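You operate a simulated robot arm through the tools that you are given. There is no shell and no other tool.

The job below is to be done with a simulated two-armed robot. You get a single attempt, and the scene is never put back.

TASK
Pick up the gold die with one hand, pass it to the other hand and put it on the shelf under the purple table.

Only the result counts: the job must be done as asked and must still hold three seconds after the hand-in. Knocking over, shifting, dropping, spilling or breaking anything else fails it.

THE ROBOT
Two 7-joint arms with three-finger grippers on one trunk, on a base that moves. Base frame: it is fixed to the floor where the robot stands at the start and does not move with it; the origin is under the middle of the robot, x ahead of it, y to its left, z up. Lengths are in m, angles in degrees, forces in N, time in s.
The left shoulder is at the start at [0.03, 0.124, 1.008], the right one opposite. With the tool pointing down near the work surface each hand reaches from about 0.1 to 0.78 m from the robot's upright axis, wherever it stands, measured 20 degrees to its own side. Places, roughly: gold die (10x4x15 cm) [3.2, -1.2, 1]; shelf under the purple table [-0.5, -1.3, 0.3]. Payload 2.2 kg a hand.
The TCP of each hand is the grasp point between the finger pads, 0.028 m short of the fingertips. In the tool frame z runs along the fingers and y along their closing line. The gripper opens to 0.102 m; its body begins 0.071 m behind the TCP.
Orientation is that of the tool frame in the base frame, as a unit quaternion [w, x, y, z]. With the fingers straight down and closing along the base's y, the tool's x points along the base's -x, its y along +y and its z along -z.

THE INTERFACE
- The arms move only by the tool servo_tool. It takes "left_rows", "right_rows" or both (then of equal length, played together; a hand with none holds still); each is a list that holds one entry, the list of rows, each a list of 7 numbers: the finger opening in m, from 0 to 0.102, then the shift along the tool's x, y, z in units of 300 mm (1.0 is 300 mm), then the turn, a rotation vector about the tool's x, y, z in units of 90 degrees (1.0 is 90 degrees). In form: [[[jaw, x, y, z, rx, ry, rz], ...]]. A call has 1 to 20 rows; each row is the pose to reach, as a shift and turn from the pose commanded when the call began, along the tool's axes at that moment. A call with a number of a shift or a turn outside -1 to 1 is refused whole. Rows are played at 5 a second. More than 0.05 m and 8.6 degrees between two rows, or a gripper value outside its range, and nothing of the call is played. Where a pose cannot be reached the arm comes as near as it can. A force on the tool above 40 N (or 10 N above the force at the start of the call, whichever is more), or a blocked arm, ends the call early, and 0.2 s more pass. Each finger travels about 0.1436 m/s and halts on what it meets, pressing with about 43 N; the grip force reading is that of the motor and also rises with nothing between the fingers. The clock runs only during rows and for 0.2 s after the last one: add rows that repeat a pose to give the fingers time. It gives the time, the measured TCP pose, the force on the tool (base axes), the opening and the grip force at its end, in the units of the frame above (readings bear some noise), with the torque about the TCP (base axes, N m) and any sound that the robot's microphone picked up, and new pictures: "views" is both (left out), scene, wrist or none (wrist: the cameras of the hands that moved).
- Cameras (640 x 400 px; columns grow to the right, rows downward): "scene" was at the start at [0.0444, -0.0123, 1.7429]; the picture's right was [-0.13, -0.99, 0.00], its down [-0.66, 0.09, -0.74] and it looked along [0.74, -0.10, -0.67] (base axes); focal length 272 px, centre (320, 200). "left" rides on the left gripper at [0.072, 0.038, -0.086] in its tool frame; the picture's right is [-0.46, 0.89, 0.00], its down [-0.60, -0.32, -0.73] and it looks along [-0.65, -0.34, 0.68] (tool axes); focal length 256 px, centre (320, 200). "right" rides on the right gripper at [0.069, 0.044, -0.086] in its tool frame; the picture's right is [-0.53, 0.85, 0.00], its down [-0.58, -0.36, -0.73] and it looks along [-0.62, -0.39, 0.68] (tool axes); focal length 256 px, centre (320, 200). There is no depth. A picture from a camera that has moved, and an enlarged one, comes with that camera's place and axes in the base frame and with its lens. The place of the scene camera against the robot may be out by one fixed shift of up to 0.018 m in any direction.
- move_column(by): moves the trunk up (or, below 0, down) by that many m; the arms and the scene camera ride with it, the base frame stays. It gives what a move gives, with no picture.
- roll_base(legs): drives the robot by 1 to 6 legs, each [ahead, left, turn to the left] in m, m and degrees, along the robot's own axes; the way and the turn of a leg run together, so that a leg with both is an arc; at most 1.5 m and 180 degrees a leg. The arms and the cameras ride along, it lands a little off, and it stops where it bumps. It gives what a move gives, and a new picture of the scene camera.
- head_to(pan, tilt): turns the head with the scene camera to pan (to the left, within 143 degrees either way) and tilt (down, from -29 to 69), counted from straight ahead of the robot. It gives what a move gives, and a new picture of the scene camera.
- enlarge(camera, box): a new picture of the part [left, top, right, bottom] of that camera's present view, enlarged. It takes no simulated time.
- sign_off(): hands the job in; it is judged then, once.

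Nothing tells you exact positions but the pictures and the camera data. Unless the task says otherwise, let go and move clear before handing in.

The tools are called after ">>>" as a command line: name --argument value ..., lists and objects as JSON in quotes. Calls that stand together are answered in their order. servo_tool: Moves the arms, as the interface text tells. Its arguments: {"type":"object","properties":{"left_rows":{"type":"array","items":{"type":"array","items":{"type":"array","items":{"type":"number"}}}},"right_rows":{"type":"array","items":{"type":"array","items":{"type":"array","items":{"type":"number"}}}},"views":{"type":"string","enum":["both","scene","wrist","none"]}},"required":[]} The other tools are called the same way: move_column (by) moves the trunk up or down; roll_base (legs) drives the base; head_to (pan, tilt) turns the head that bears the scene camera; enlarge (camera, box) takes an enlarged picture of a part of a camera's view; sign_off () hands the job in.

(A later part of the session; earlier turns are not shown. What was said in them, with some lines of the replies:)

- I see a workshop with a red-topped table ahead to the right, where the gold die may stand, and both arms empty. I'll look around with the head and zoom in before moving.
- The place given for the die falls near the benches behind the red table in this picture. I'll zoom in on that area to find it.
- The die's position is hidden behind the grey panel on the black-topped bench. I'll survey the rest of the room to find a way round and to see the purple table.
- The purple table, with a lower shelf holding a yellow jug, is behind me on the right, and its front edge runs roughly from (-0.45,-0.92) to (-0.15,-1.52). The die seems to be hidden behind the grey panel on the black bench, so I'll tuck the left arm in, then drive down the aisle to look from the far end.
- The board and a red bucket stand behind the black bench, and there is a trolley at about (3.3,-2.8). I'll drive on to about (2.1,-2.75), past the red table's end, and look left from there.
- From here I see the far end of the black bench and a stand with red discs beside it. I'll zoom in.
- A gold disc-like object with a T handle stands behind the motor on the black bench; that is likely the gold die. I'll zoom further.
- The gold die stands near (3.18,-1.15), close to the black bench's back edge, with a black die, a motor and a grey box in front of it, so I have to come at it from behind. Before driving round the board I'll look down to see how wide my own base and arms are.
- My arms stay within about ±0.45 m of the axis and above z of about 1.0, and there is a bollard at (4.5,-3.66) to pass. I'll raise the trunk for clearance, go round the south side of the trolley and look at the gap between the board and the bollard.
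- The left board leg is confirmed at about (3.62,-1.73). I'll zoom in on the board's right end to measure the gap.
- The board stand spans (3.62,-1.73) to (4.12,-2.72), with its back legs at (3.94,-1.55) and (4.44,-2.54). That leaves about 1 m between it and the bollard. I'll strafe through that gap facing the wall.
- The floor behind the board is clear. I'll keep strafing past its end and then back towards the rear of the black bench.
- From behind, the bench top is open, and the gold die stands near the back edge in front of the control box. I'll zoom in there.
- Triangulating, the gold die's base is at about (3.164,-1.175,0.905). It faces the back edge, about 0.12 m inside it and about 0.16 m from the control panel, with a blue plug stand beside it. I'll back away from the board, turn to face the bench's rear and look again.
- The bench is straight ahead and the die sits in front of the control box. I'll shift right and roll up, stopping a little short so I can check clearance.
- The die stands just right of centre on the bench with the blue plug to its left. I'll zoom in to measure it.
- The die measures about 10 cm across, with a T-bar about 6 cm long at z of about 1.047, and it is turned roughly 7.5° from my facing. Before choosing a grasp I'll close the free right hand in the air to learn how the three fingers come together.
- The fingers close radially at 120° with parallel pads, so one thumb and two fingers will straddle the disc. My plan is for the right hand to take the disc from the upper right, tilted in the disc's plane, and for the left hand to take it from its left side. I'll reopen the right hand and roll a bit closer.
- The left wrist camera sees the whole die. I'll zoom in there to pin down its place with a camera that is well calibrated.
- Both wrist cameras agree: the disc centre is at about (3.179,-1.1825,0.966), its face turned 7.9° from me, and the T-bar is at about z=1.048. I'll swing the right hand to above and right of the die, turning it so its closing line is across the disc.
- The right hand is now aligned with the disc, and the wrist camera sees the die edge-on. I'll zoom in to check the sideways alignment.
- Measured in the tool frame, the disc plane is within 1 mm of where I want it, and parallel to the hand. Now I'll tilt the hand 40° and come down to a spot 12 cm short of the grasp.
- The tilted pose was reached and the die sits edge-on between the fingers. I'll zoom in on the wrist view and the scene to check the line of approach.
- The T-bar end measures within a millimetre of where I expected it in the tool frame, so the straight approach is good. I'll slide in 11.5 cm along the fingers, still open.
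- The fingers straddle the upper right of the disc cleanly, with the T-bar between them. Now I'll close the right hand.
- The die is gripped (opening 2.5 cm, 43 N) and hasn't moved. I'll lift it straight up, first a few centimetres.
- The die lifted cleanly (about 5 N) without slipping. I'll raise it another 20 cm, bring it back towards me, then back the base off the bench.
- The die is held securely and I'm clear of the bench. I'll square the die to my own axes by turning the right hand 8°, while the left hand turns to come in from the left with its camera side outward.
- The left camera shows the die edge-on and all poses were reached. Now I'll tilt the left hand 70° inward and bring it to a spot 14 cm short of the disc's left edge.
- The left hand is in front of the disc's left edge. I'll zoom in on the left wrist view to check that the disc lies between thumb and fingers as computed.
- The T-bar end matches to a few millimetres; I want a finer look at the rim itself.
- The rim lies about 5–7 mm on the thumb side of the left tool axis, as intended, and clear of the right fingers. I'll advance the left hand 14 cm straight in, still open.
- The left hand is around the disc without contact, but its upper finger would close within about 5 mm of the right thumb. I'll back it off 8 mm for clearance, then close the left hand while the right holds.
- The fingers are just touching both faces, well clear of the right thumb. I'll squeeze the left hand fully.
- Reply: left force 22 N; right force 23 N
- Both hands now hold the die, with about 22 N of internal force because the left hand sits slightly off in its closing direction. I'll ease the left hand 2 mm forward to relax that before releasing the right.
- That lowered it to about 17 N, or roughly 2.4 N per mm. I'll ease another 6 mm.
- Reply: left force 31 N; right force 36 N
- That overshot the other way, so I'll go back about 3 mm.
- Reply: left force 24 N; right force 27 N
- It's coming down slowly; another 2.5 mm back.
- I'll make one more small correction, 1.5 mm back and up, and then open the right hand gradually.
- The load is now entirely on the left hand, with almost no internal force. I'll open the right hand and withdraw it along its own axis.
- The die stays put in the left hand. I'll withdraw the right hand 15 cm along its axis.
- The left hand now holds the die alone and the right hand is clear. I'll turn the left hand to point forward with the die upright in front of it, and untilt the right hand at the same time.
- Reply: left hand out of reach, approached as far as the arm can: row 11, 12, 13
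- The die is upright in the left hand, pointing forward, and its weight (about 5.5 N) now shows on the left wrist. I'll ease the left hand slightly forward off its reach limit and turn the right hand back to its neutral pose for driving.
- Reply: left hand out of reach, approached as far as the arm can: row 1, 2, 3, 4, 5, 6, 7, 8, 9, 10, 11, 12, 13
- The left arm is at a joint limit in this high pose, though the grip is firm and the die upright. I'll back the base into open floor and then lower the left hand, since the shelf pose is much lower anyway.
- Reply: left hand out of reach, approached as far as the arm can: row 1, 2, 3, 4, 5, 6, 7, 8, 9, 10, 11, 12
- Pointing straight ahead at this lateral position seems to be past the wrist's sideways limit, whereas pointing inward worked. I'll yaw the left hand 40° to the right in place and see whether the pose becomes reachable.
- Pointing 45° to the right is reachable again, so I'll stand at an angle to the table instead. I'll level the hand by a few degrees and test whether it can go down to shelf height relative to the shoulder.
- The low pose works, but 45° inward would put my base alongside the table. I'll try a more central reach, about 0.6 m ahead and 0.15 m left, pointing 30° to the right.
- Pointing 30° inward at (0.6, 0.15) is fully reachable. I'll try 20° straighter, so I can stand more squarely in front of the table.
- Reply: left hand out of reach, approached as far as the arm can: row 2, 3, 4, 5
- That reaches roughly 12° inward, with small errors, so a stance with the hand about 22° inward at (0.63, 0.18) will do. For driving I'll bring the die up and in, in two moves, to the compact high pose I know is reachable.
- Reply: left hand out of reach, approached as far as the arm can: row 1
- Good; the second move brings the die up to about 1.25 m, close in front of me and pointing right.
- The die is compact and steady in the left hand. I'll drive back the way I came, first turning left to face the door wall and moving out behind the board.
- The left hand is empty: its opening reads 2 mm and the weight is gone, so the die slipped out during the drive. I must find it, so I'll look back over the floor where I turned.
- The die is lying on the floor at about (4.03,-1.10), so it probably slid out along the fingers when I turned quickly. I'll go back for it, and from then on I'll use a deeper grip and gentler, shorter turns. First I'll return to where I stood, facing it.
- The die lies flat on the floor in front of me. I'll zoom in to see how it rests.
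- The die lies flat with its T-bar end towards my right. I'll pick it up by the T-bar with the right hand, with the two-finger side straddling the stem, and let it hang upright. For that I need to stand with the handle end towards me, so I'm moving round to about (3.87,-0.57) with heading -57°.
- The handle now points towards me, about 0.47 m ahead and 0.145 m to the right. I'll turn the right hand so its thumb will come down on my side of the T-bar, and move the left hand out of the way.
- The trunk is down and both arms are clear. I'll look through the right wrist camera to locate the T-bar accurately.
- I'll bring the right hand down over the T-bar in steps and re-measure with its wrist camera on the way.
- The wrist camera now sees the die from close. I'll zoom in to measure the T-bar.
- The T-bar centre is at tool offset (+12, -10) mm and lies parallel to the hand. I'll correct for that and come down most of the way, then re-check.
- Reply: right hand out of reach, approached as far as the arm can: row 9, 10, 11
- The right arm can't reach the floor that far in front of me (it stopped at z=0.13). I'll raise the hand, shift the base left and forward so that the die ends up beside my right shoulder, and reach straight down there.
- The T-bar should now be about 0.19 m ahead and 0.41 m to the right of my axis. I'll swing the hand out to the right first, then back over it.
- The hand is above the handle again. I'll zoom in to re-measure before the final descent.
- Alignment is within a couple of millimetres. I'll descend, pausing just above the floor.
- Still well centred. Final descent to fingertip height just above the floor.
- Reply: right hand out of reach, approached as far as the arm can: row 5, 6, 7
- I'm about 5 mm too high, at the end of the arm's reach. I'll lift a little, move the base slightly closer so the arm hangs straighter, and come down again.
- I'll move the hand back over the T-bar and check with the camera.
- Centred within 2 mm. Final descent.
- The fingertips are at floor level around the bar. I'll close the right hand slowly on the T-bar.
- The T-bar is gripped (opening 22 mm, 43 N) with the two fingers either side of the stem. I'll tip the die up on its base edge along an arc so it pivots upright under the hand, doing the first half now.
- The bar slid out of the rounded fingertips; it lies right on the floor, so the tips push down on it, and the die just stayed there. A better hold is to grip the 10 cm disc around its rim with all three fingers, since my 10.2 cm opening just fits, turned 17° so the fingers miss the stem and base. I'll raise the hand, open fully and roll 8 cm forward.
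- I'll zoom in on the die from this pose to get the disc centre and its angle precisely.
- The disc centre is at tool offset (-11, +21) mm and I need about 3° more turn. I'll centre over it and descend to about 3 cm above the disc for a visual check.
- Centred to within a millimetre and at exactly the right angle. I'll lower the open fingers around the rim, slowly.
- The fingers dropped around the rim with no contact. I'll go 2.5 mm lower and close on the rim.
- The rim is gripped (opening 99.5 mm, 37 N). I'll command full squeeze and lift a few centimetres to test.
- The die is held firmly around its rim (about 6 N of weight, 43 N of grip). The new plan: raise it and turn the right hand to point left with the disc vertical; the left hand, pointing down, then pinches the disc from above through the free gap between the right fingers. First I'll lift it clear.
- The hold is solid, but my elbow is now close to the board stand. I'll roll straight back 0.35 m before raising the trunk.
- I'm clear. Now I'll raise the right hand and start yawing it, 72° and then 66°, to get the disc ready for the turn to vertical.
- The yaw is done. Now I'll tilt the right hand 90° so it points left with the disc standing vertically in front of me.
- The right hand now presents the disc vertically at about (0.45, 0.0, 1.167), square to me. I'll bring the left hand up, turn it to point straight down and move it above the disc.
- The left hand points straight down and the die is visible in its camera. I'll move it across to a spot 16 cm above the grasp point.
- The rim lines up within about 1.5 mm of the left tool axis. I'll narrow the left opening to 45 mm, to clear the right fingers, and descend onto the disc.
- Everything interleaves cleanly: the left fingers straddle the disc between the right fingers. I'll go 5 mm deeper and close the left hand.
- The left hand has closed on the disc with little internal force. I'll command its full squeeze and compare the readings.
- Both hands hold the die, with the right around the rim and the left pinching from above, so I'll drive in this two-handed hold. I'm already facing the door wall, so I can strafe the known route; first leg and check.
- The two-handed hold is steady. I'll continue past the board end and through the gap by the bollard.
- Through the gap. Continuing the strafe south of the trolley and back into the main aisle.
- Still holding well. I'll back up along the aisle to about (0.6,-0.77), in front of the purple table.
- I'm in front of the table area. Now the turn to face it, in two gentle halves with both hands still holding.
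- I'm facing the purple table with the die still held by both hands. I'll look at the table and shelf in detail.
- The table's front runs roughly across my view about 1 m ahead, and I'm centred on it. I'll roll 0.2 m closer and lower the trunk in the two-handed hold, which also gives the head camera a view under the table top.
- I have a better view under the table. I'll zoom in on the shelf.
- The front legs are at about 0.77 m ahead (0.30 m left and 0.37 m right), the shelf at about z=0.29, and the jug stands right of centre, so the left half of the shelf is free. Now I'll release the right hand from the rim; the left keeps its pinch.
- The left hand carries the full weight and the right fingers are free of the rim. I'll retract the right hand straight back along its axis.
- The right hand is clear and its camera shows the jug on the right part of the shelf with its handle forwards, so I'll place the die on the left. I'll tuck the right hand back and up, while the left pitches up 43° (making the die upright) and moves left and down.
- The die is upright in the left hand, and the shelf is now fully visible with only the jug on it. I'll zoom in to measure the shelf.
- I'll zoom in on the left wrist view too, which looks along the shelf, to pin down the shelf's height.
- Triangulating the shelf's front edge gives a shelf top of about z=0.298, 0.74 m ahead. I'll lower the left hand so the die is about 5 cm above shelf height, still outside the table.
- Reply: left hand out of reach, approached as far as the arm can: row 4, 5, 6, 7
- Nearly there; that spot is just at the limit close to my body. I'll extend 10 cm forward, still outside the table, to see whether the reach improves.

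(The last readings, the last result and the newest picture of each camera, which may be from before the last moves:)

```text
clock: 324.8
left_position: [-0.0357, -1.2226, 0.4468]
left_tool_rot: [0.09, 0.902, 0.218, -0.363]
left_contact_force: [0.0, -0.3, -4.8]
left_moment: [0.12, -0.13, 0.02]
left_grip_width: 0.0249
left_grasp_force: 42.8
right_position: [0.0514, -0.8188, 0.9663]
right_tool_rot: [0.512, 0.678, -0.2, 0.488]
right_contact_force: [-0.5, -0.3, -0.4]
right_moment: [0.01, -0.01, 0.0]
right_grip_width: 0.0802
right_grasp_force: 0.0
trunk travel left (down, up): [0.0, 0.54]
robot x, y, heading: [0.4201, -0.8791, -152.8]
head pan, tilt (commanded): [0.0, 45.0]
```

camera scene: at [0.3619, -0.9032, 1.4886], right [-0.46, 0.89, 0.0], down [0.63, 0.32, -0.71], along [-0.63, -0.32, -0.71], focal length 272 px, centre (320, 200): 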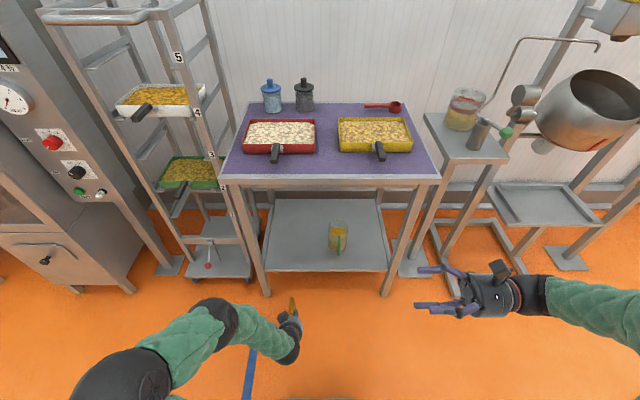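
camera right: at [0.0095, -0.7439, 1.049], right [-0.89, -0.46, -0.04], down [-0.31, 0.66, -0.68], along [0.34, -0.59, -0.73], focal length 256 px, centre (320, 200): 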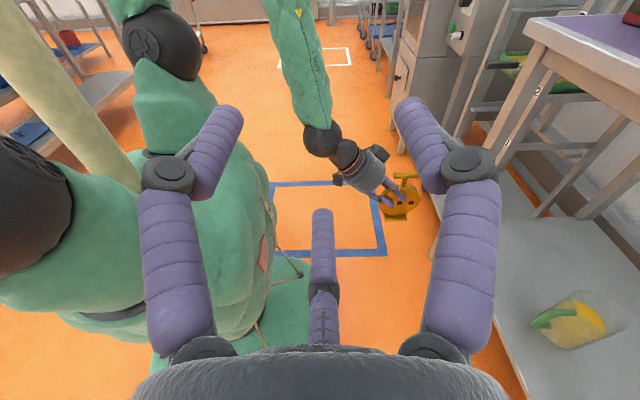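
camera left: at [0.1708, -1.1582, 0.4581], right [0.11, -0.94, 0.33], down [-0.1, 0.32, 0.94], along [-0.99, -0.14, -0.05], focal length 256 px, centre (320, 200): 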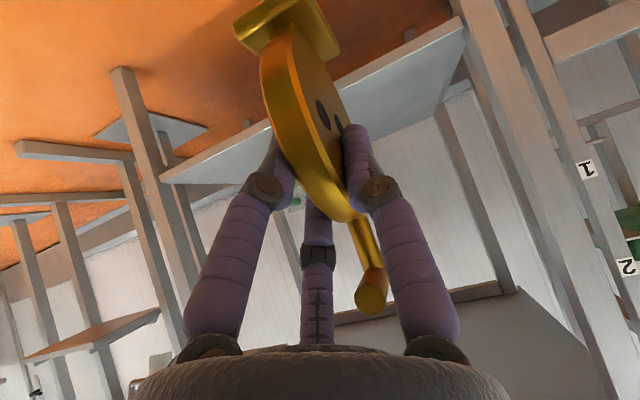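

That spot is fully reachable. The die is 5 to 6 cm above shelf height and well left of the jug, so I'll roll 0.2 m forward to bring the hand in under the table.

>>> roll_base --legs '[[0.2, 0, 0]]'

>>> enlarge --camera "scene" --box '[180, 180, 460, 355]'

>>> enlarge --camera "left" --box '[0, 0, 640, 400]'

>>> enlarge --camera "right" --box '[0, 0, 640, 400]'

```text
clock: 326.4
left_position: [-0.214, -1.3156, 0.4463]
left_tool_rot: [0.09, 0.902, 0.218, -0.362]
left_contact_force: [0.3, -0.8, -5.9]
left_moment: [0.06, -0.11, 0.01]
left_grip_width: 0.025
left_grasp_force: 42.3
right_position: [-0.1283, -0.9106, 0.9668]
right_tool_rot: [0.512, 0.678, -0.2, 0.488]
right_contact_force: [1.2, -0.7, 0.1]
right_moment: [0.0, -0.03, 0.03]
right_grip_width: 0.0799
right_grasp_force: 0.1
trunk travel left (down, up): [0.0, 0.54]
robot x, y, heading: [0.2344, -0.9648, -152.8]
head pan, tilt (commanded): [0.0, 45.0]
camera scene: at [0.1832, -0.9948, 1.4886], right [-0.46, 0.89, 0.0], down [0.63, 0.32, -0.71], along [-0.63, -0.32, -0.71], focal length 272 px, centre (320, 200)
```

scene: 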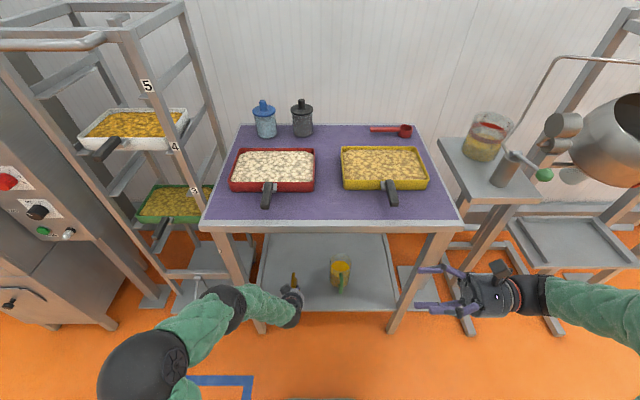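

```text
2.29 times, centred on (320, 268) of scene
camera zoom: at [0.1832, -0.9948, 1.4886], right [-0.46, 0.89, 0.0], down [0.63, 0.32, -0.71], along [-0.63, -0.32, -0.71], focal length 622 px, centre (320, 46)
```

zoom: 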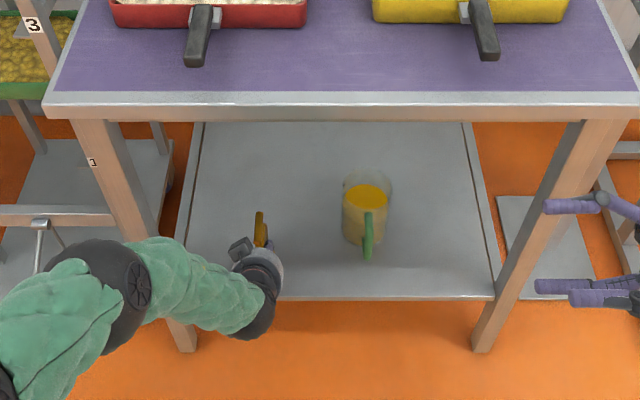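

```text
1.00 times, centred on (320, 200) of left (not enlarged: the box is as wide or as high as the picture)
camera zoom: at [-0.0973, -1.2966, 0.4578], right [0.11, -0.94, 0.32], down [-0.08, 0.32, 0.94], along [-0.99, -0.13, -0.04], focal length 256 px, centre (320, 200)
```

zoom: 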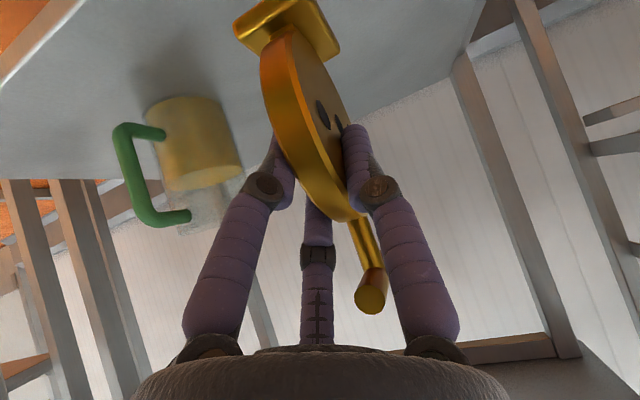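

```text
1.00 times, centred on (320, 200) of right (not enlarged: the box is as wide or as high as the picture)
camera zoom: at [-0.1695, -0.8357, 1.0486], right [-0.89, -0.46, -0.04], down [-0.31, 0.66, -0.68], along [0.34, -0.59, -0.73], focal length 256 px, centre (320, 200)
```

zoom: 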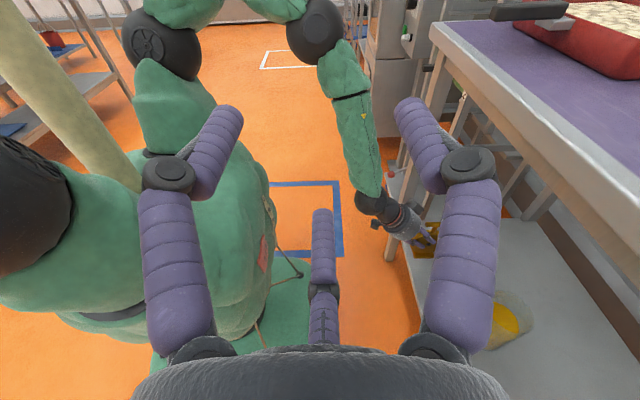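

The die is over the shelf, about 5 cm inside the front edge and clear of the jug and leg. I'll extend another 6 cm forward, then lower most of the way.

>>> servo_tool --left_rows '[[[0.0, -0.0505, 0, 0.0485, 0, 0, 0], [0.0, -0.1011, 0, 0.0969, 0, 0, 0], [0.0, -0.1516, 0, 0.1454, 0, 0, 0], [0.0, -0.1516, 0, 0.1454, 0, 0, 0], [0.0, -0.1285, 0, 0.1695, 0, 0, 0], [0.0, -0.1054, 0, 0.1935, 0, 0, 0], [0.0, -0.0823, 0, 0.2176, 0, 0, 0], [0.0, -0.0593, 0, 0.2417, 0, 0, 0], [0.0, -0.0593, 0, 0.2417, 0, 0, 0]]]' --views "both"

>>> enlarge --camera "right" --box '[340, 160, 560, 380]'

```text
clock: 328.4
left_position: [-0.2698, -1.345, 0.4063]
left_tool_rot: [0.09, 0.901, 0.218, -0.363]
left_contact_force: [-0.7, 0.7, -5.6]
left_moment: [0.09, -0.08, -0.01]
left_grip_width: 0.0247
left_grasp_force: 43.5
right_position: [-0.1293, -0.9099, 0.9653]
right_tool_rot: [0.512, 0.677, -0.201, 0.488]
right_contact_force: [-0.4, 0.3, 0.8]
right_moment: [0.04, -0.01, -0.01]
right_grip_width: 0.08
right_grasp_force: 0.1
trunk travel left (down, up): [0.0, 0.54]
robot x, y, heading: [0.2388, -0.9676, -152.9]
head pan, tilt (commanded): [0.0, 45.0]
camera scene: at [0.1835, -0.9947, 1.4886], right [-0.46, 0.89, 0.0], down [0.63, 0.32, -0.71], along [-0.63, -0.32, -0.71], focal length 272 px, centre (320, 200)
camera left: at [-0.1525, -1.326, 0.4177], right [0.11, -0.94, 0.33], down [-0.08, 0.32, 0.94], along [-0.99, -0.13, -0.04], focal length 256 px, centre (320, 200)
```

scene: 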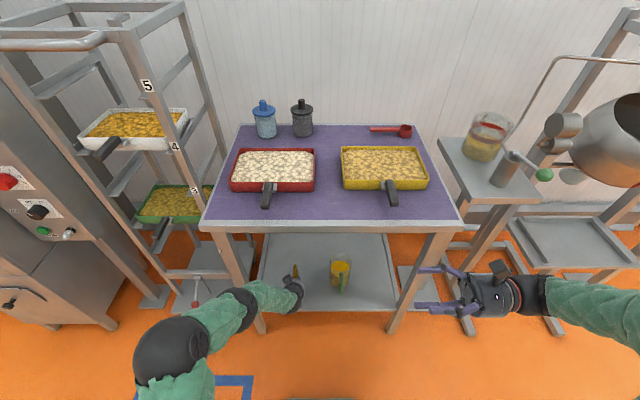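
left: 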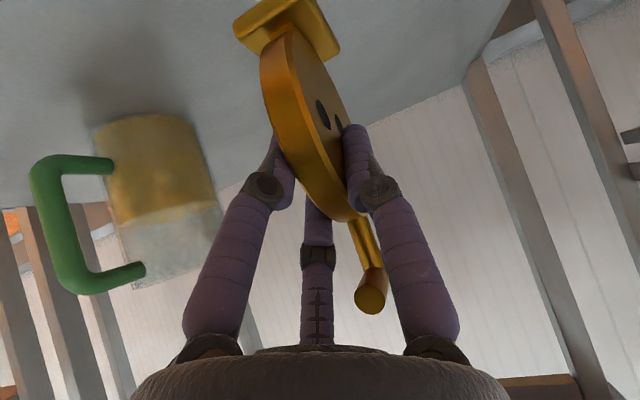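

```text
1.82 times, centred on (450, 270) of right
camera zoom: at [-0.1694, -0.8357, 1.0487], right [-0.89, -0.46, -0.04], down [-0.31, 0.66, -0.68], along [0.34, -0.59, -0.73], focal length 465 px, centre (84, 73)
```

zoom: 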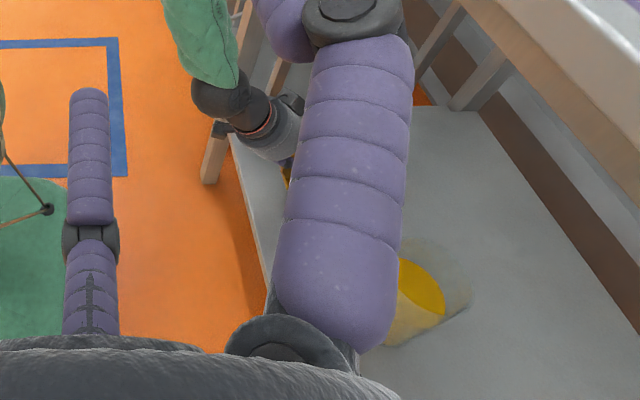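

The die should be about 2 cm above the shelf. I'll lower it in 3 mm steps and watch the force.

>>> servo_tool --left_rows '[[[0.0, 0.0069, 0, 0.0072, 0, 0, 0], [0.0, 0.0138, 0, 0.0144, 0, 0, 0], [0.0, 0.0208, 0, 0.0217, 0, 0, 0], [0.0, 0.0277, 0, 0.0289, 0, 0, 0], [0.0, 0.0277, 0, 0.0289, 0, 0, 0]]]' --views "wrist"

>>> enlarge --camera "left" --box '[180, 0, 440, 160]'

```text
clock: 329.6
left_position: [-0.2694, -1.3436, 0.3949]
left_tool_rot: [0.089, 0.902, 0.217, -0.362]
left_contact_force: [0.4, -0.4, -5.7]
left_moment: [0.05, -0.08, -0.01]
left_grip_width: 0.0247
left_grasp_force: 42.6
right_position: [-0.1278, -0.9115, 0.967]
right_tool_rot: [0.512, 0.678, -0.2, 0.488]
right_contact_force: [-0.2, -0.4, 0.3]
right_moment: [-0.01, 0.04, 0.0]
right_grip_width: 0.0797
right_grasp_force: 0.1
trunk travel left (down, up): [0.0, 0.54]
robot x, y, heading: [0.2405, -0.9685, -152.7]
head pan, tilt (commanded): [0.0, 45.0]
camera left: at [-0.1527, -1.3254, 0.4061], right [0.11, -0.94, 0.32], down [-0.08, 0.32, 0.94], along [-0.99, -0.13, -0.04], focal length 256 px, centre (320, 200)
```

left: 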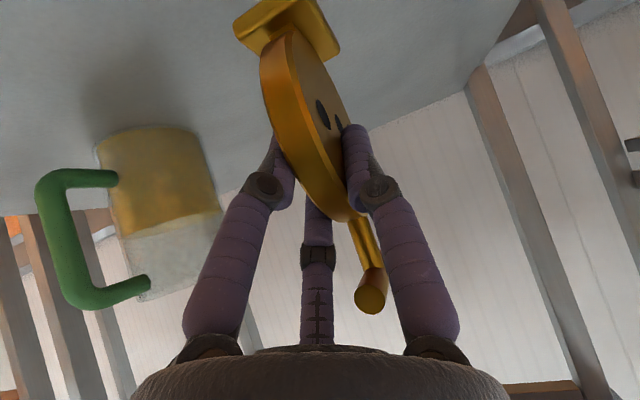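

```text
2.46 times, centred on (310, 80) of left
camera zoom: at [-0.1527, -1.3254, 0.4061], right [0.11, -0.94, 0.32], down [-0.08, 0.32, 0.94], along [-0.99, -0.13, -0.04], focal length 630 px, centre (345, 495)
```

zoom: 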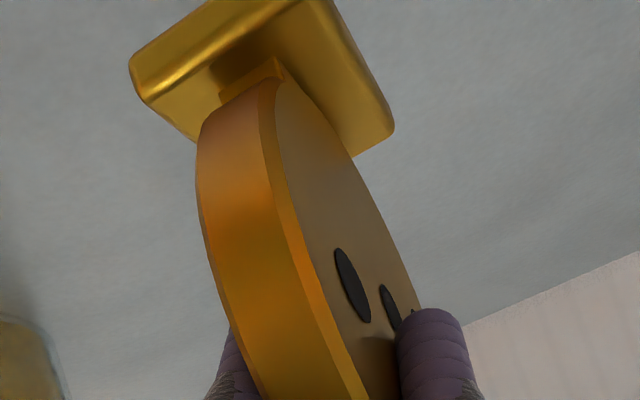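

No contact yet. Continuing in small steps.

>>> servo_tool --left_rows '[[[0.0, 0.0046, 0, 0.0048, 0, 0, 0], [0.0, 0.0092, 0, 0.0096, 0, 0, 0], [0.0, 0.0138, 0, 0.0144, 0, 0, 0], [0.0, 0.0138, 0, 0.0144, 0, 0, 0]]]' --views "none"

```text
clock: 330.6
left_position: [-0.2698, -1.3437, 0.3884]
left_tool_rot: [0.09, 0.901, 0.217, -0.363]
left_contact_force: [-0.1, 0.0, -5.1]
left_moment: [0.05, -0.09, 0.0]
left_grip_width: 0.0248
left_grasp_force: 43.3
right_position: [-0.1278, -0.9107, 0.9672]
right_tool_rot: [0.512, 0.678, -0.2, 0.488]
right_contact_force: [-1.1, -0.2, -1.1]
right_moment: [0.02, -0.02, 0.03]
right_grip_width: 0.0797
right_grasp_force: 0.1
trunk travel left (down, up): [0.0, 0.54]
robot x, y, heading: [0.2373, -0.9714, -152.7]
head pan, tilt (commanded): [0.0, 45.0]
```

>>> servo_tool --left_rows '[[[0.0, 0.0046, 0, 0.0048, 0, 0, 0], [0.0, 0.0092, 0, 0.0096, 0, 0, 0], [0.0, 0.0092, 0, 0.0096, 0, 0, 0]]]' --views "none"

```text
clock: 331.4
left_position: [-0.2693, -1.343, 0.384]
left_tool_rot: [0.089, 0.902, 0.217, -0.363]
left_contact_force: [0.3, 0.0, -5.2]
left_moment: [0.09, -0.1, 0.01]
left_grip_width: 0.0249
left_grasp_force: 42.9
right_position: [-0.1286, -0.9103, 0.9664]
right_tool_rot: [0.511, 0.678, -0.2, 0.488]
right_contact_force: [-0.8, -0.3, 0.5]
right_moment: [-0.02, -0.03, 0.0]
right_grip_width: 0.0799
right_grasp_force: 0.1
trunk travel left (down, up): [0.0, 0.54]
robot x, y, heading: [0.2363, -0.9732, -152.8]
head pan, tilt (commanded): [0.0, 45.0]
```

Still hanging free at z=0.384, so the shelf is a little lower than I estimated. A few more millimetres.

>>> servo_tool --left_rows '[[[0.0, 0.0046, 0, 0.0048, 0, 0, 0], [0.0, 0.0092, 0, 0.0096, 0, 0, 0], [0.0, 0.0092, 0, 0.0096, 0, 0, 0]]]' --views "none"

>>> servo_tool --left_rows '[[[0.0, 0.0046, 0, 0.0048, 0, 0, 0], [0.0, 0.0092, 0, 0.0096, 0, 0, 0], [0.0, 0.0092, 0, 0.0096, 0, 0, 0]]]' --views "wrist"

```text
clock: 332.2
left_position: [-0.2678, -1.3445, 0.3811]
left_tool_rot: [0.09, 0.902, 0.218, -0.362]
left_contact_force: [-0.6, -0.2, -5.3]
left_moment: [0.07, -0.13, -0.01]
left_grip_width: 0.0249
left_grasp_force: 42.8
right_position: [-0.1272, -0.9107, 0.9666]
right_tool_rot: [0.512, 0.678, -0.2, 0.488]
right_contact_force: [0.2, 0.2, 0.7]
right_moment: [0.0, -0.05, 0.01]
right_grip_width: 0.0801
right_grasp_force: 0.1
trunk travel left (down, up): [0.0, 0.54]
robot x, y, heading: [0.24, -0.9698, -152.8]
head pan, tilt (commanded): [0.0, 45.0]
```

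```text
clock: 333.0
left_position: [-0.2691, -1.3432, 0.3774]
left_tool_rot: [0.089, 0.902, 0.218, -0.361]
left_contact_force: [0.1, 0.0, -5.5]
left_moment: [0.08, -0.1, -0.01]
left_grip_width: 0.0249
left_grasp_force: 43.3
right_position: [-0.1281, -0.9115, 0.9667]
right_tool_rot: [0.511, 0.678, -0.201, 0.488]
right_contact_force: [0.7, -0.7, 0.4]
right_moment: [0.02, 0.02, 0.0]
right_grip_width: 0.0801
right_grasp_force: 0.1
trunk travel left (down, up): [0.0, 0.54]
robot x, y, heading: [0.2382, -0.9718, -153.1]
head pan, tilt (commanded): [0.0, 45.0]
camera left: at [-0.1531, -1.3253, 0.388], right [0.11, -0.94, 0.32], down [-0.08, 0.32, 0.94], along [-0.99, -0.13, -0.04], focal length 256 px, centre (320, 200)
```

left: 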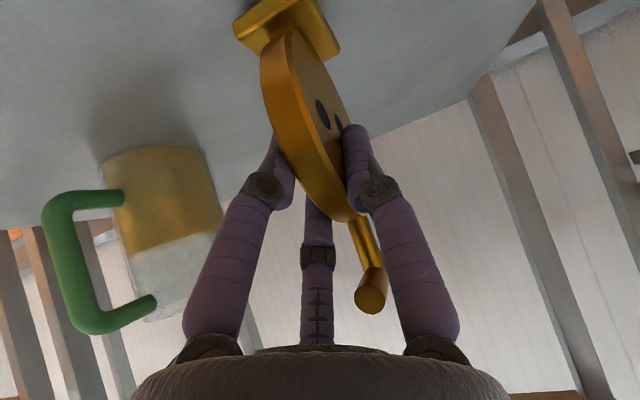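

The jug's base suggests the shelf is at about z=0.288, so contact is imminent. I'll continue in 2–3 mm steps.

>>> servo_tool --left_rows '[[[0.0, 0.0046, 0, 0.0048, 0, 0, 0], [0.0, 0.0092, 0, 0.0096, 0, 0, 0], [0.0, 0.0092, 0, 0.0096, 0, 0, 0]]]' --views "none"

>>> servo_tool --left_rows '[[[0.0, 0.0046, 0, 0.0048, 0, 0, 0], [0.0, 0.0092, 0, 0.0096, 0, 0, 0], [0.0, 0.0092, 0, 0.0096, 0, 0, 0]]]' --views "none"

```text
clock: 333.8
left_position: [-0.2702, -1.3444, 0.3722]
left_tool_rot: [0.089, 0.902, 0.217, -0.363]
left_contact_force: [-0.1, 0.1, -5.4]
left_moment: [0.08, -0.12, 0.0]
left_grip_width: 0.025
left_grasp_force: 43.2
right_position: [-0.1285, -0.9103, 0.9672]
right_tool_rot: [0.512, 0.678, -0.2, 0.488]
right_contact_force: [-1.6, -0.5, 0.0]
right_moment: [0.01, 0.03, 0.03]
right_grip_width: 0.0799
right_grasp_force: 0.0
trunk travel left (down, up): [0.0, 0.54]
robot x, y, heading: [0.2387, -0.966, -152.8]
head pan, tilt (commanded): [0.0, 45.0]
```

```text
clock: 334.6
left_position: [-0.269, -1.3453, 0.3685]
left_tool_rot: [0.089, 0.902, 0.217, -0.362]
left_contact_force: [0.2, 0.2, -2.7]
left_moment: [0.14, -0.02, -0.02]
left_grip_width: 0.025
left_grasp_force: 43.2
right_position: [-0.1281, -0.9102, 0.9672]
right_tool_rot: [0.511, 0.678, -0.201, 0.489]
right_contact_force: [0.1, 0.6, -0.3]
right_moment: [0.03, 0.03, 0.01]
right_grip_width: 0.0798
right_grasp_force: 0.0
trunk travel left (down, up): [0.0, 0.54]
robot x, y, heading: [0.2437, -0.9708, -153.0]
head pan, tilt (commanded): [0.0, 45.0]
```

Contact: the carried weight dropped from 5.4 to 2.7 N. I'll go 2 mm more to seat it.

>>> servo_tool --left_rows '[[[0.0, 0.0023, 0, 0.0024, 0, 0, 0], [0.0, 0.0046, 0, 0.0048, 0, 0, 0], [0.0, 0.0046, 0, 0.0048, 0, 0, 0]]]' --views "both"

>>> enlarge --camera "left" --box '[180, 0, 440, 160]'

>>> enlarge --camera "scene" --box '[230, 230, 390, 330]'

```text
clock: 335.4
left_position: [-0.2699, -1.3447, 0.3677]
left_tool_rot: [0.09, 0.901, 0.218, -0.365]
left_contact_force: [3.3, 2.4, 9.7]
left_moment: [-0.13, 0.28, 0.01]
left_grip_width: 0.025
left_grasp_force: 42.8
right_position: [-0.1281, -0.9095, 0.9667]
right_tool_rot: [0.512, 0.678, -0.2, 0.488]
right_contact_force: [0.5, -0.1, 0.1]
right_moment: [0.02, -0.01, 0.0]
right_grip_width: 0.08
right_grasp_force: 0.1
trunk travel left (down, up): [0.0, 0.54]
robot x, y, heading: [0.2359, -0.9677, -152.8]
head pan, tilt (commanded): [0.0, 45.0]
camera scene: at [0.1849, -0.9937, 1.4888], right [-0.46, 0.89, 0.0], down [0.63, 0.32, -0.71], along [-0.63, -0.32, -0.71], focal length 272 px, centre (320, 200)
camera left: at [-0.1536, -1.3262, 0.3794], right [0.11, -0.94, 0.33], down [-0.08, 0.32, 0.94], along [-0.99, -0.13, -0.04], focal length 256 px, centre (320, 200)
```

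scene: 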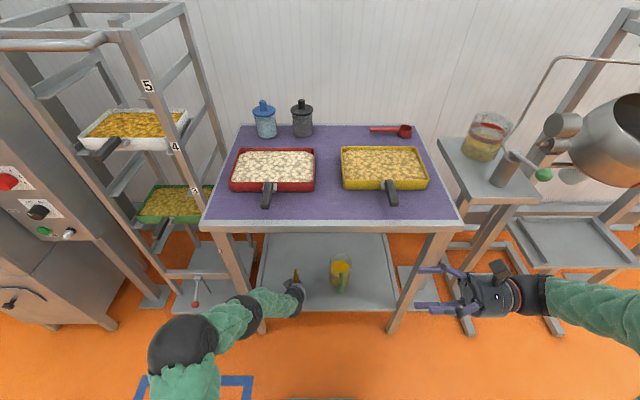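
left: 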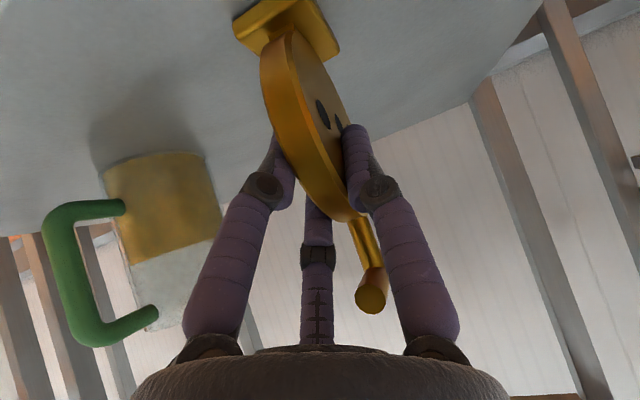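

```text
2.46 times, centred on (310, 80) of left
camera zoom: at [-0.1536, -1.3262, 0.3794], right [0.11, -0.94, 0.33], down [-0.08, 0.32, 0.94], along [-0.99, -0.13, -0.04], focal length 630 px, centre (345, 495)
```

zoom: 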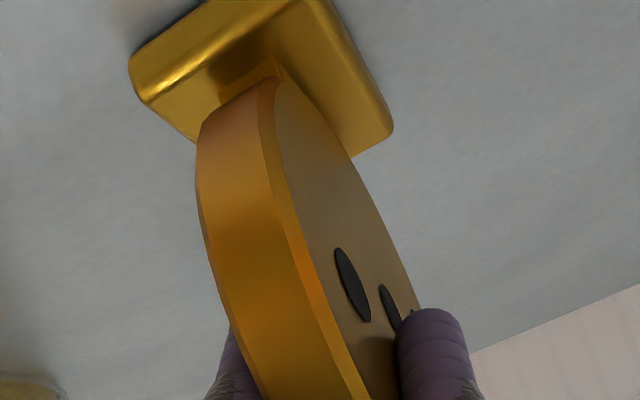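

```text
4.00 times, centred on (310, 280) of scene
camera zoom: at [0.1849, -0.9937, 1.4888], right [-0.46, 0.89, 0.0], down [0.63, 0.32, -0.71], along [-0.63, -0.32, -0.71], focal length 1089 px, centre (360, -120)
```

zoom: 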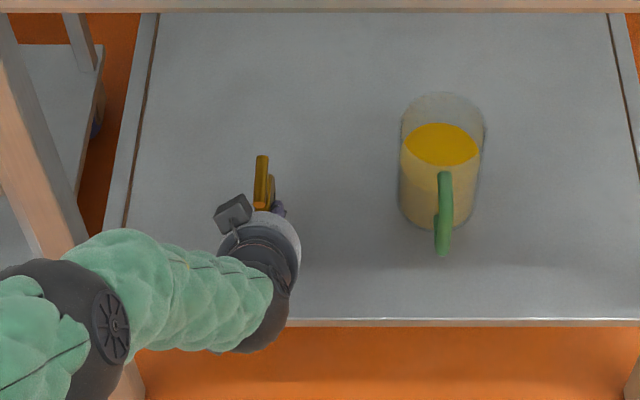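

The die is on the shelf and now being pressed lightly. I'll ease up 1 mm and then open the left hand slowly.

>>> servo_tool --left_rows '[[[0.0, -0.0023, 0, -0.0024, 0, 0, 0], [0.0, -0.003, 0, -0.003, 0, 0, 0], [0.0, -0.003, 0, -0.003, 0, 0, 0]]]' --views "none"

```text
clock: 336.2
left_position: [-0.2698, -1.3448, 0.368]
left_tool_rot: [0.09, 0.901, 0.217, -0.364]
left_contact_force: [-3.1, -2.5, 2.6]
left_moment: [-0.26, 0.49, 0.03]
left_grip_width: 0.0249
left_grasp_force: 42.7
right_position: [-0.1278, -0.91, 0.9661]
right_tool_rot: [0.513, 0.678, -0.2, 0.487]
right_contact_force: [0.2, -0.3, -0.1]
right_moment: [-0.04, 0.0, -0.02]
right_grip_width: 0.0803
right_grasp_force: 0.1
trunk travel left (down, up): [0.0, 0.54]
robot x, y, heading: [0.2377, -0.9749, -152.9]
head pan, tilt (commanded): [0.0, 45.0]
```

The moment tells me the inner edge of the base touches first, so the die is tilted by a few degrees. I'll pitch the hand up 2.5° to level it before letting go.

>>> servo_tool --left_rows '[[[0.0, 0, 0, 0, 0, -0.01, 0], [0.0, 0, 0, 0, 0, -0.02, 0], [0.0, 0, 0, 0, 0, -0.028, 0], [0.0, 0, 0, 0, 0, -0.028, 0]]]' --views "none"

```text
clock: 337.2
left_position: [-0.2684, -1.3425, 0.3684]
left_tool_rot: [0.093, 0.894, 0.215, -0.382]
left_contact_force: [3.1, 2.9, 3.8]
left_moment: [0.21, -0.45, 0.03]
left_grip_width: 0.0246
left_grasp_force: 43.1
right_position: [-0.1283, -0.9107, 0.9657]
right_tool_rot: [0.512, 0.679, -0.199, 0.487]
right_contact_force: [-0.3, 0.2, 0.0]
right_moment: [-0.01, 0.01, 0.01]
right_grip_width: 0.0799
right_grasp_force: 0.1
trunk travel left (down, up): [0.0, 0.54]
robot x, y, heading: [0.2362, -0.9673, -153.0]
head pan, tilt (commanded): [0.0, 45.0]
```

The moment reversed, so level lies halfway. I'll pitch back 1.2°.

>>> servo_tool --left_rows '[[[0.0, 0, 0, 0, 0, 0.007, 0], [0.0, 0, 0, 0, 0, 0.0135, 0], [0.0, 0, 0, 0, 0, 0.0135, 0]]]' --views "none"

```text
clock: 338.0
left_position: [-0.2696, -1.3433, 0.3677]
left_tool_rot: [0.091, 0.898, 0.217, -0.373]
left_contact_force: [-0.4, 0.5, -4.3]
left_moment: [0.08, -0.09, 0.0]
left_grip_width: 0.0249
left_grasp_force: 43.2
right_position: [-0.1278, -0.911, 0.966]
right_tool_rot: [0.512, 0.678, -0.2, 0.488]
right_contact_force: [0.6, 0.5, 0.0]
right_moment: [0.01, 0.0, -0.01]
right_grip_width: 0.0802
right_grasp_force: 0.1
trunk travel left (down, up): [0.0, 0.54]
robot x, y, heading: [0.2376, -0.9653, -152.9]
head pan, tilt (commanded): [0.0, 45.0]
```

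Level now and barely touching. I'll lower 1.2 mm, then open slowly.

>>> servo_tool --left_rows '[[[0.0, 0.0014, 0, 0.0014, 0, 0, 0], [0.0, 0.0028, 0, 0.0029, 0, 0, 0], [0.0, 0.0028, 0, 0.0029, 0, 0, 0]]]' --views "none"

>>> servo_tool --left_rows '[[[0.025, 0, 0, 0, 0, 0, 0], [0.03, 0, 0, 0, 0, 0, 0], [0.036, 0, 0, 0, 0, 0, 0], [0.044, 0, 0, 0, 0, 0, 0], [0.054, 0, 0, 0, 0, 0, 0], [0.064, 0, 0, 0, 0, 0, 0], [0.07, 0, 0, 0, 0, 0, 0], [0.07, 0, 0, 0, 0, 0, 0]]]' --views "both"

>>> enlarge --camera "scene" --box '[230, 230, 390, 330]'

```text
clock: 338.8
left_position: [-0.2708, -1.3446, 0.3682]
left_tool_rot: [0.093, 0.897, 0.216, -0.374]
left_contact_force: [1.9, 2.0, 6.2]
left_moment: [0.27, -0.39, 0.03]
left_grip_width: 0.0248
left_grasp_force: 43.1
right_position: [-0.1279, -0.9096, 0.9671]
right_tool_rot: [0.512, 0.678, -0.2, 0.488]
right_contact_force: [0.4, -0.5, 0.2]
right_moment: [0.03, 0.02, 0.0]
right_grip_width: 0.08
right_grasp_force: 0.0
trunk travel left (down, up): [0.0, 0.54]
robot x, y, heading: [0.2375, -0.9711, -153.0]
head pan, tilt (commanded): [0.0, 45.0]
```

```text
clock: 340.6
left_position: [-0.2701, -1.3434, 0.3668]
left_tool_rot: [0.093, 0.897, 0.217, -0.373]
left_contact_force: [0.3, 0.8, 0.1]
left_moment: [0.01, -0.02, 0.02]
left_grip_width: 0.07
left_grasp_force: 0.1
right_position: [-0.1292, -0.9099, 0.9665]
right_tool_rot: [0.512, 0.679, -0.199, 0.487]
right_contact_force: [0.1, 0.1, 0.4]
right_moment: [-0.02, 0.01, -0.01]
right_grip_width: 0.0802
right_grasp_force: 0.1
trunk travel left (down, up): [0.0, 0.54]
robot x, y, heading: [0.2402, -0.9669, -152.7]
head pan, tilt (commanded): [0.0, 45.0]
camera scene: at [0.184, -0.9944, 1.4886], right [-0.46, 0.89, 0.0], down [0.63, 0.32, -0.71], along [-0.63, -0.32, -0.71], focal length 272 px, centre (320, 200)
camera left: at [-0.1531, -1.3256, 0.3757], right [0.11, -0.94, 0.33], down [-0.06, 0.33, 0.94], along [-0.99, -0.13, -0.02], focal length 256 px, centre (320, 200)
```

scene: 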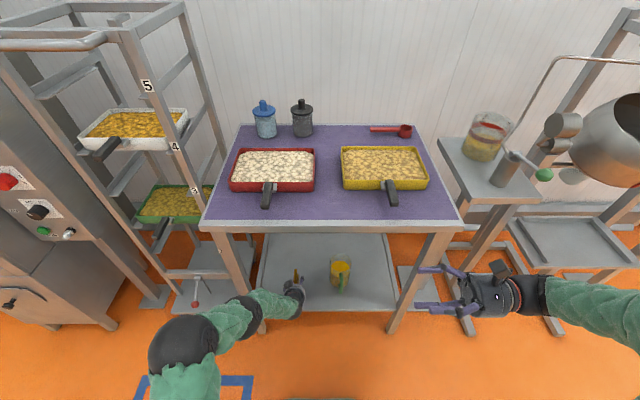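
left: 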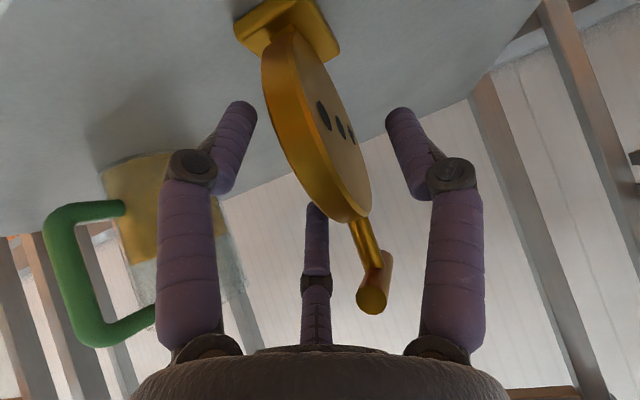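

```text
4.00 times, centred on (310, 280) of scene
camera zoom: at [0.184, -0.9944, 1.4886], right [-0.46, 0.89, 0.0], down [0.63, 0.32, -0.71], along [-0.63, -0.32, -0.71], focal length 1089 px, centre (360, -120)
```

zoom: 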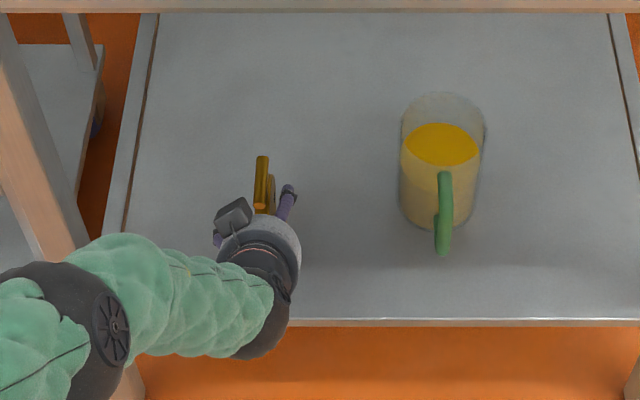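

The die stands upright on the shelf, free of the fingers. I'll withdraw the left hand straight back along its axis, slowly.

>>> servo_tool --left_rows '[[[0.075, 0, 0, -0.03, 0, 0, 0], [0.075, 0, 0, -0.06, 0, 0, 0], [0.075, 0, 0, -0.1, 0, 0, 0], [0.075, 0, 0, -0.15, 0, 0, 0], [0.075, 0, 0, -0.2, 0, 0, 0], [0.075, 0, 0, -0.26, 0, 0, 0], [0.075, 0, 0, -0.33, 0, 0, 0], [0.075, 0, 0, -0.4, 0, 0, 0], [0.075, 0, 0, -0.47, 0, 0, 0], [0.075, 0, 0, -0.47, 0, 0, 0]]]' --views "both"

>>> enlarge --camera "scene" --box '[230, 230, 390, 330]'

```text
clock: 342.8
left_position: [-0.1816, -1.2977, 0.466]
left_tool_rot: [0.091, 0.898, 0.216, -0.373]
left_contact_force: [-0.1, -0.3, 0.4]
left_moment: [-0.06, -0.02, -0.02]
left_grip_width: 0.0749
left_grasp_force: 0.1
right_position: [-0.1278, -0.9097, 0.9671]
right_tool_rot: [0.511, 0.679, -0.199, 0.488]
right_contact_force: [0.3, -0.1, -0.4]
right_moment: [0.01, 0.03, -0.02]
right_grip_width: 0.0798
right_grasp_force: 0.1
trunk travel left (down, up): [0.0, 0.54]
robot x, y, heading: [0.2345, -0.9713, -152.8]
head pan, tilt (commanded): [0.0, 45.0]
camera scene: at [0.1841, -0.9943, 1.4886], right [-0.46, 0.89, 0.0], down [0.63, 0.32, -0.71], along [-0.63, -0.32, -0.71], focal length 272 px, centre (320, 200)
camera left: at [-0.0645, -1.2797, 0.4753], right [0.11, -0.94, 0.33], down [-0.06, 0.33, 0.94], along [-0.99, -0.13, -0.02], focal length 256 px, centre (320, 200)
```

scene: 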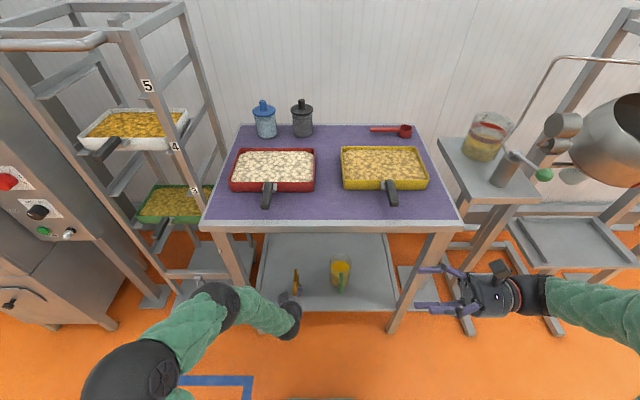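
left: 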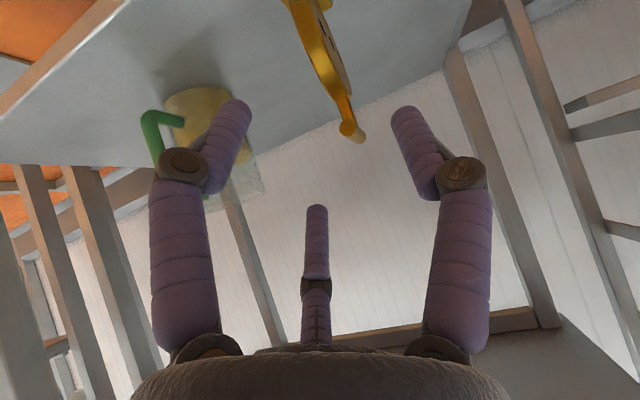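

```text
4.00 times, centred on (310, 280) of scene
camera zoom: at [0.1841, -0.9943, 1.4886], right [-0.46, 0.89, 0.0], down [0.63, 0.32, -0.71], along [-0.63, -0.32, -0.71], focal length 1089 px, centre (360, -120)
```

zoom: 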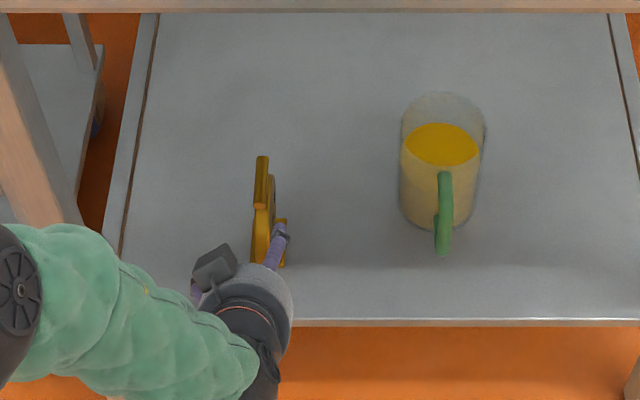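

The die is standing by itself. I'll draw the hand back another 10 cm along the same line, then roll the base back out.

>>> servo_tool --left_rows '[[[0.075, 0, 0, -0.08, 0, 0, 0], [0.075, 0, 0, -0.16, 0, 0, 0], [0.075, 0, 0, -0.24, 0, 0, 0], [0.075, 0, 0, -0.3, 0, 0, 0], [0.075, 0, 0, -0.3, 0, 0, 0]]]' --views "none"

>>> roll_base --legs '[[-0.35, 0, 0]]'

>>> enlarge --camera "scene" --box '[210, 170, 450, 320]'

>>> enlarge --camera "left" --box '[0, 0, 640, 400]'

```text
clock: 344.0
left_position: [-0.1235, -1.2685, 0.5286]
left_tool_rot: [0.092, 0.897, 0.217, -0.373]
left_contact_force: [0.3, 0.6, 0.0]
left_moment: [0.01, 0.0, -0.03]
left_grip_width: 0.0752
left_grasp_force: 0.2
right_position: [-0.1278, -0.91, 0.9657]
right_tool_rot: [0.512, 0.679, -0.199, 0.487]
right_contact_force: [0.3, -1.1, -0.2]
right_moment: [0.03, -0.02, -0.02]
right_grip_width: 0.0797
right_grasp_force: 0.0
trunk travel left (down, up): [0.0, 0.54]
robot x, y, heading: [0.2408, -0.9682, -152.7]
head pan, tilt (commanded): [0.0, 45.0]
```

```text
clock: 346.3
left_position: [0.1845, -1.1105, 0.5289]
left_tool_rot: [0.092, 0.897, 0.216, -0.374]
left_contact_force: [0.0, 0.1, 0.2]
left_moment: [-0.02, 0.03, 0.01]
left_grip_width: 0.075
left_grasp_force: 0.0
right_position: [0.1819, -0.752, 0.9671]
right_tool_rot: [0.512, 0.678, -0.2, 0.488]
right_contact_force: [0.5, -0.1, -0.5]
right_moment: [-0.01, 0.02, 0.02]
right_grip_width: 0.0799
right_grasp_force: 0.1
trunk travel left (down, up): [0.0, 0.54]
robot x, y, heading: [0.548, -0.8136, -152.9]
head pan, tilt (commanded): [0.0, 45.0]
camera scene: at [0.4928, -0.8361, 1.4886], right [-0.46, 0.89, 0.0], down [0.63, 0.32, -0.71], along [-0.63, -0.32, -0.71], focal length 272 px, centre (320, 200)
```

scene: 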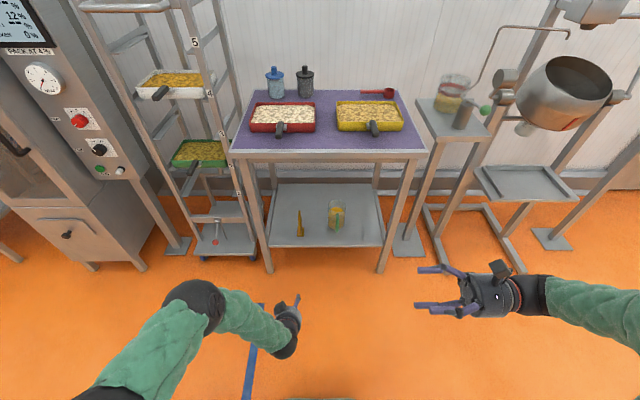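

```text
2.67 times, centred on (330, 245) of scene
camera zoom: at [0.4928, -0.8361, 1.4886], right [-0.46, 0.89, 0.0], down [0.63, 0.32, -0.71], along [-0.63, -0.32, -0.71], focal length 726 px, centre (293, 80)
```

zoom: 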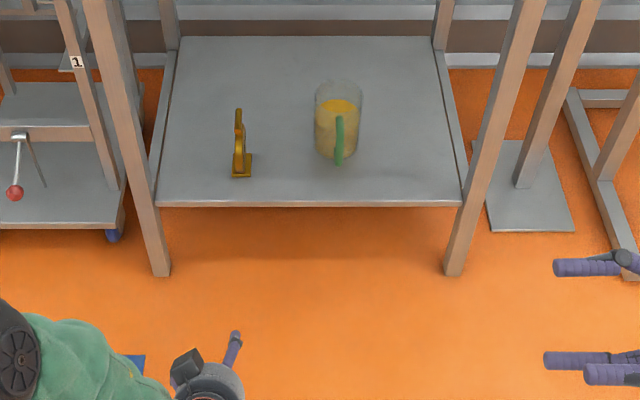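

```text
1.00 times, centred on (320, 200) of left (not enlarged: the box is as wide or as high as the picture)
camera zoom: at [0.3011, -1.0913, 0.5384], right [0.11, -0.94, 0.33], down [-0.06, 0.33, 0.94], along [-0.99, -0.13, -0.02], focal length 256 px, centre (320, 200)
```

zoom: 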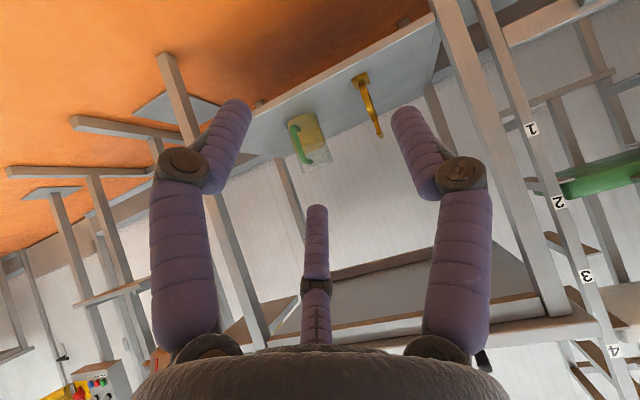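

The gold die stands upright on the shelf under the purple table. It is well inside the front edge and clear of the undisturbed jug. Both hands are empty and away, so I'm handing the job in.

>>> sign_off

```text
The job is handed in.
```

The gold die is standing upright on the shelf under the purple table, well inside the front edge and clear of the jug. I have handed the job in.

- **Drop on the way:** I picked the die up from the bench with the right hand and passed it to the left. It then slipped out of the left hand during a base turn and fell to the floor behind the bench.
- **Recovery:** I picked it up off the floor with the right hand and passed it to the left again. I drove to the purple table with both hands holding it. The left hand alone then set it on the shelf.
- **Other objects:** I saw nothing else moved, knocked over or touched. The jug on the shelf looked undisturbed when I backed away.
- **At hand-in:** Both hands were open, empty and well back from the table.

I don't know whether the judging counts the drop. The rule names "anything else", which I read as excluding the die.
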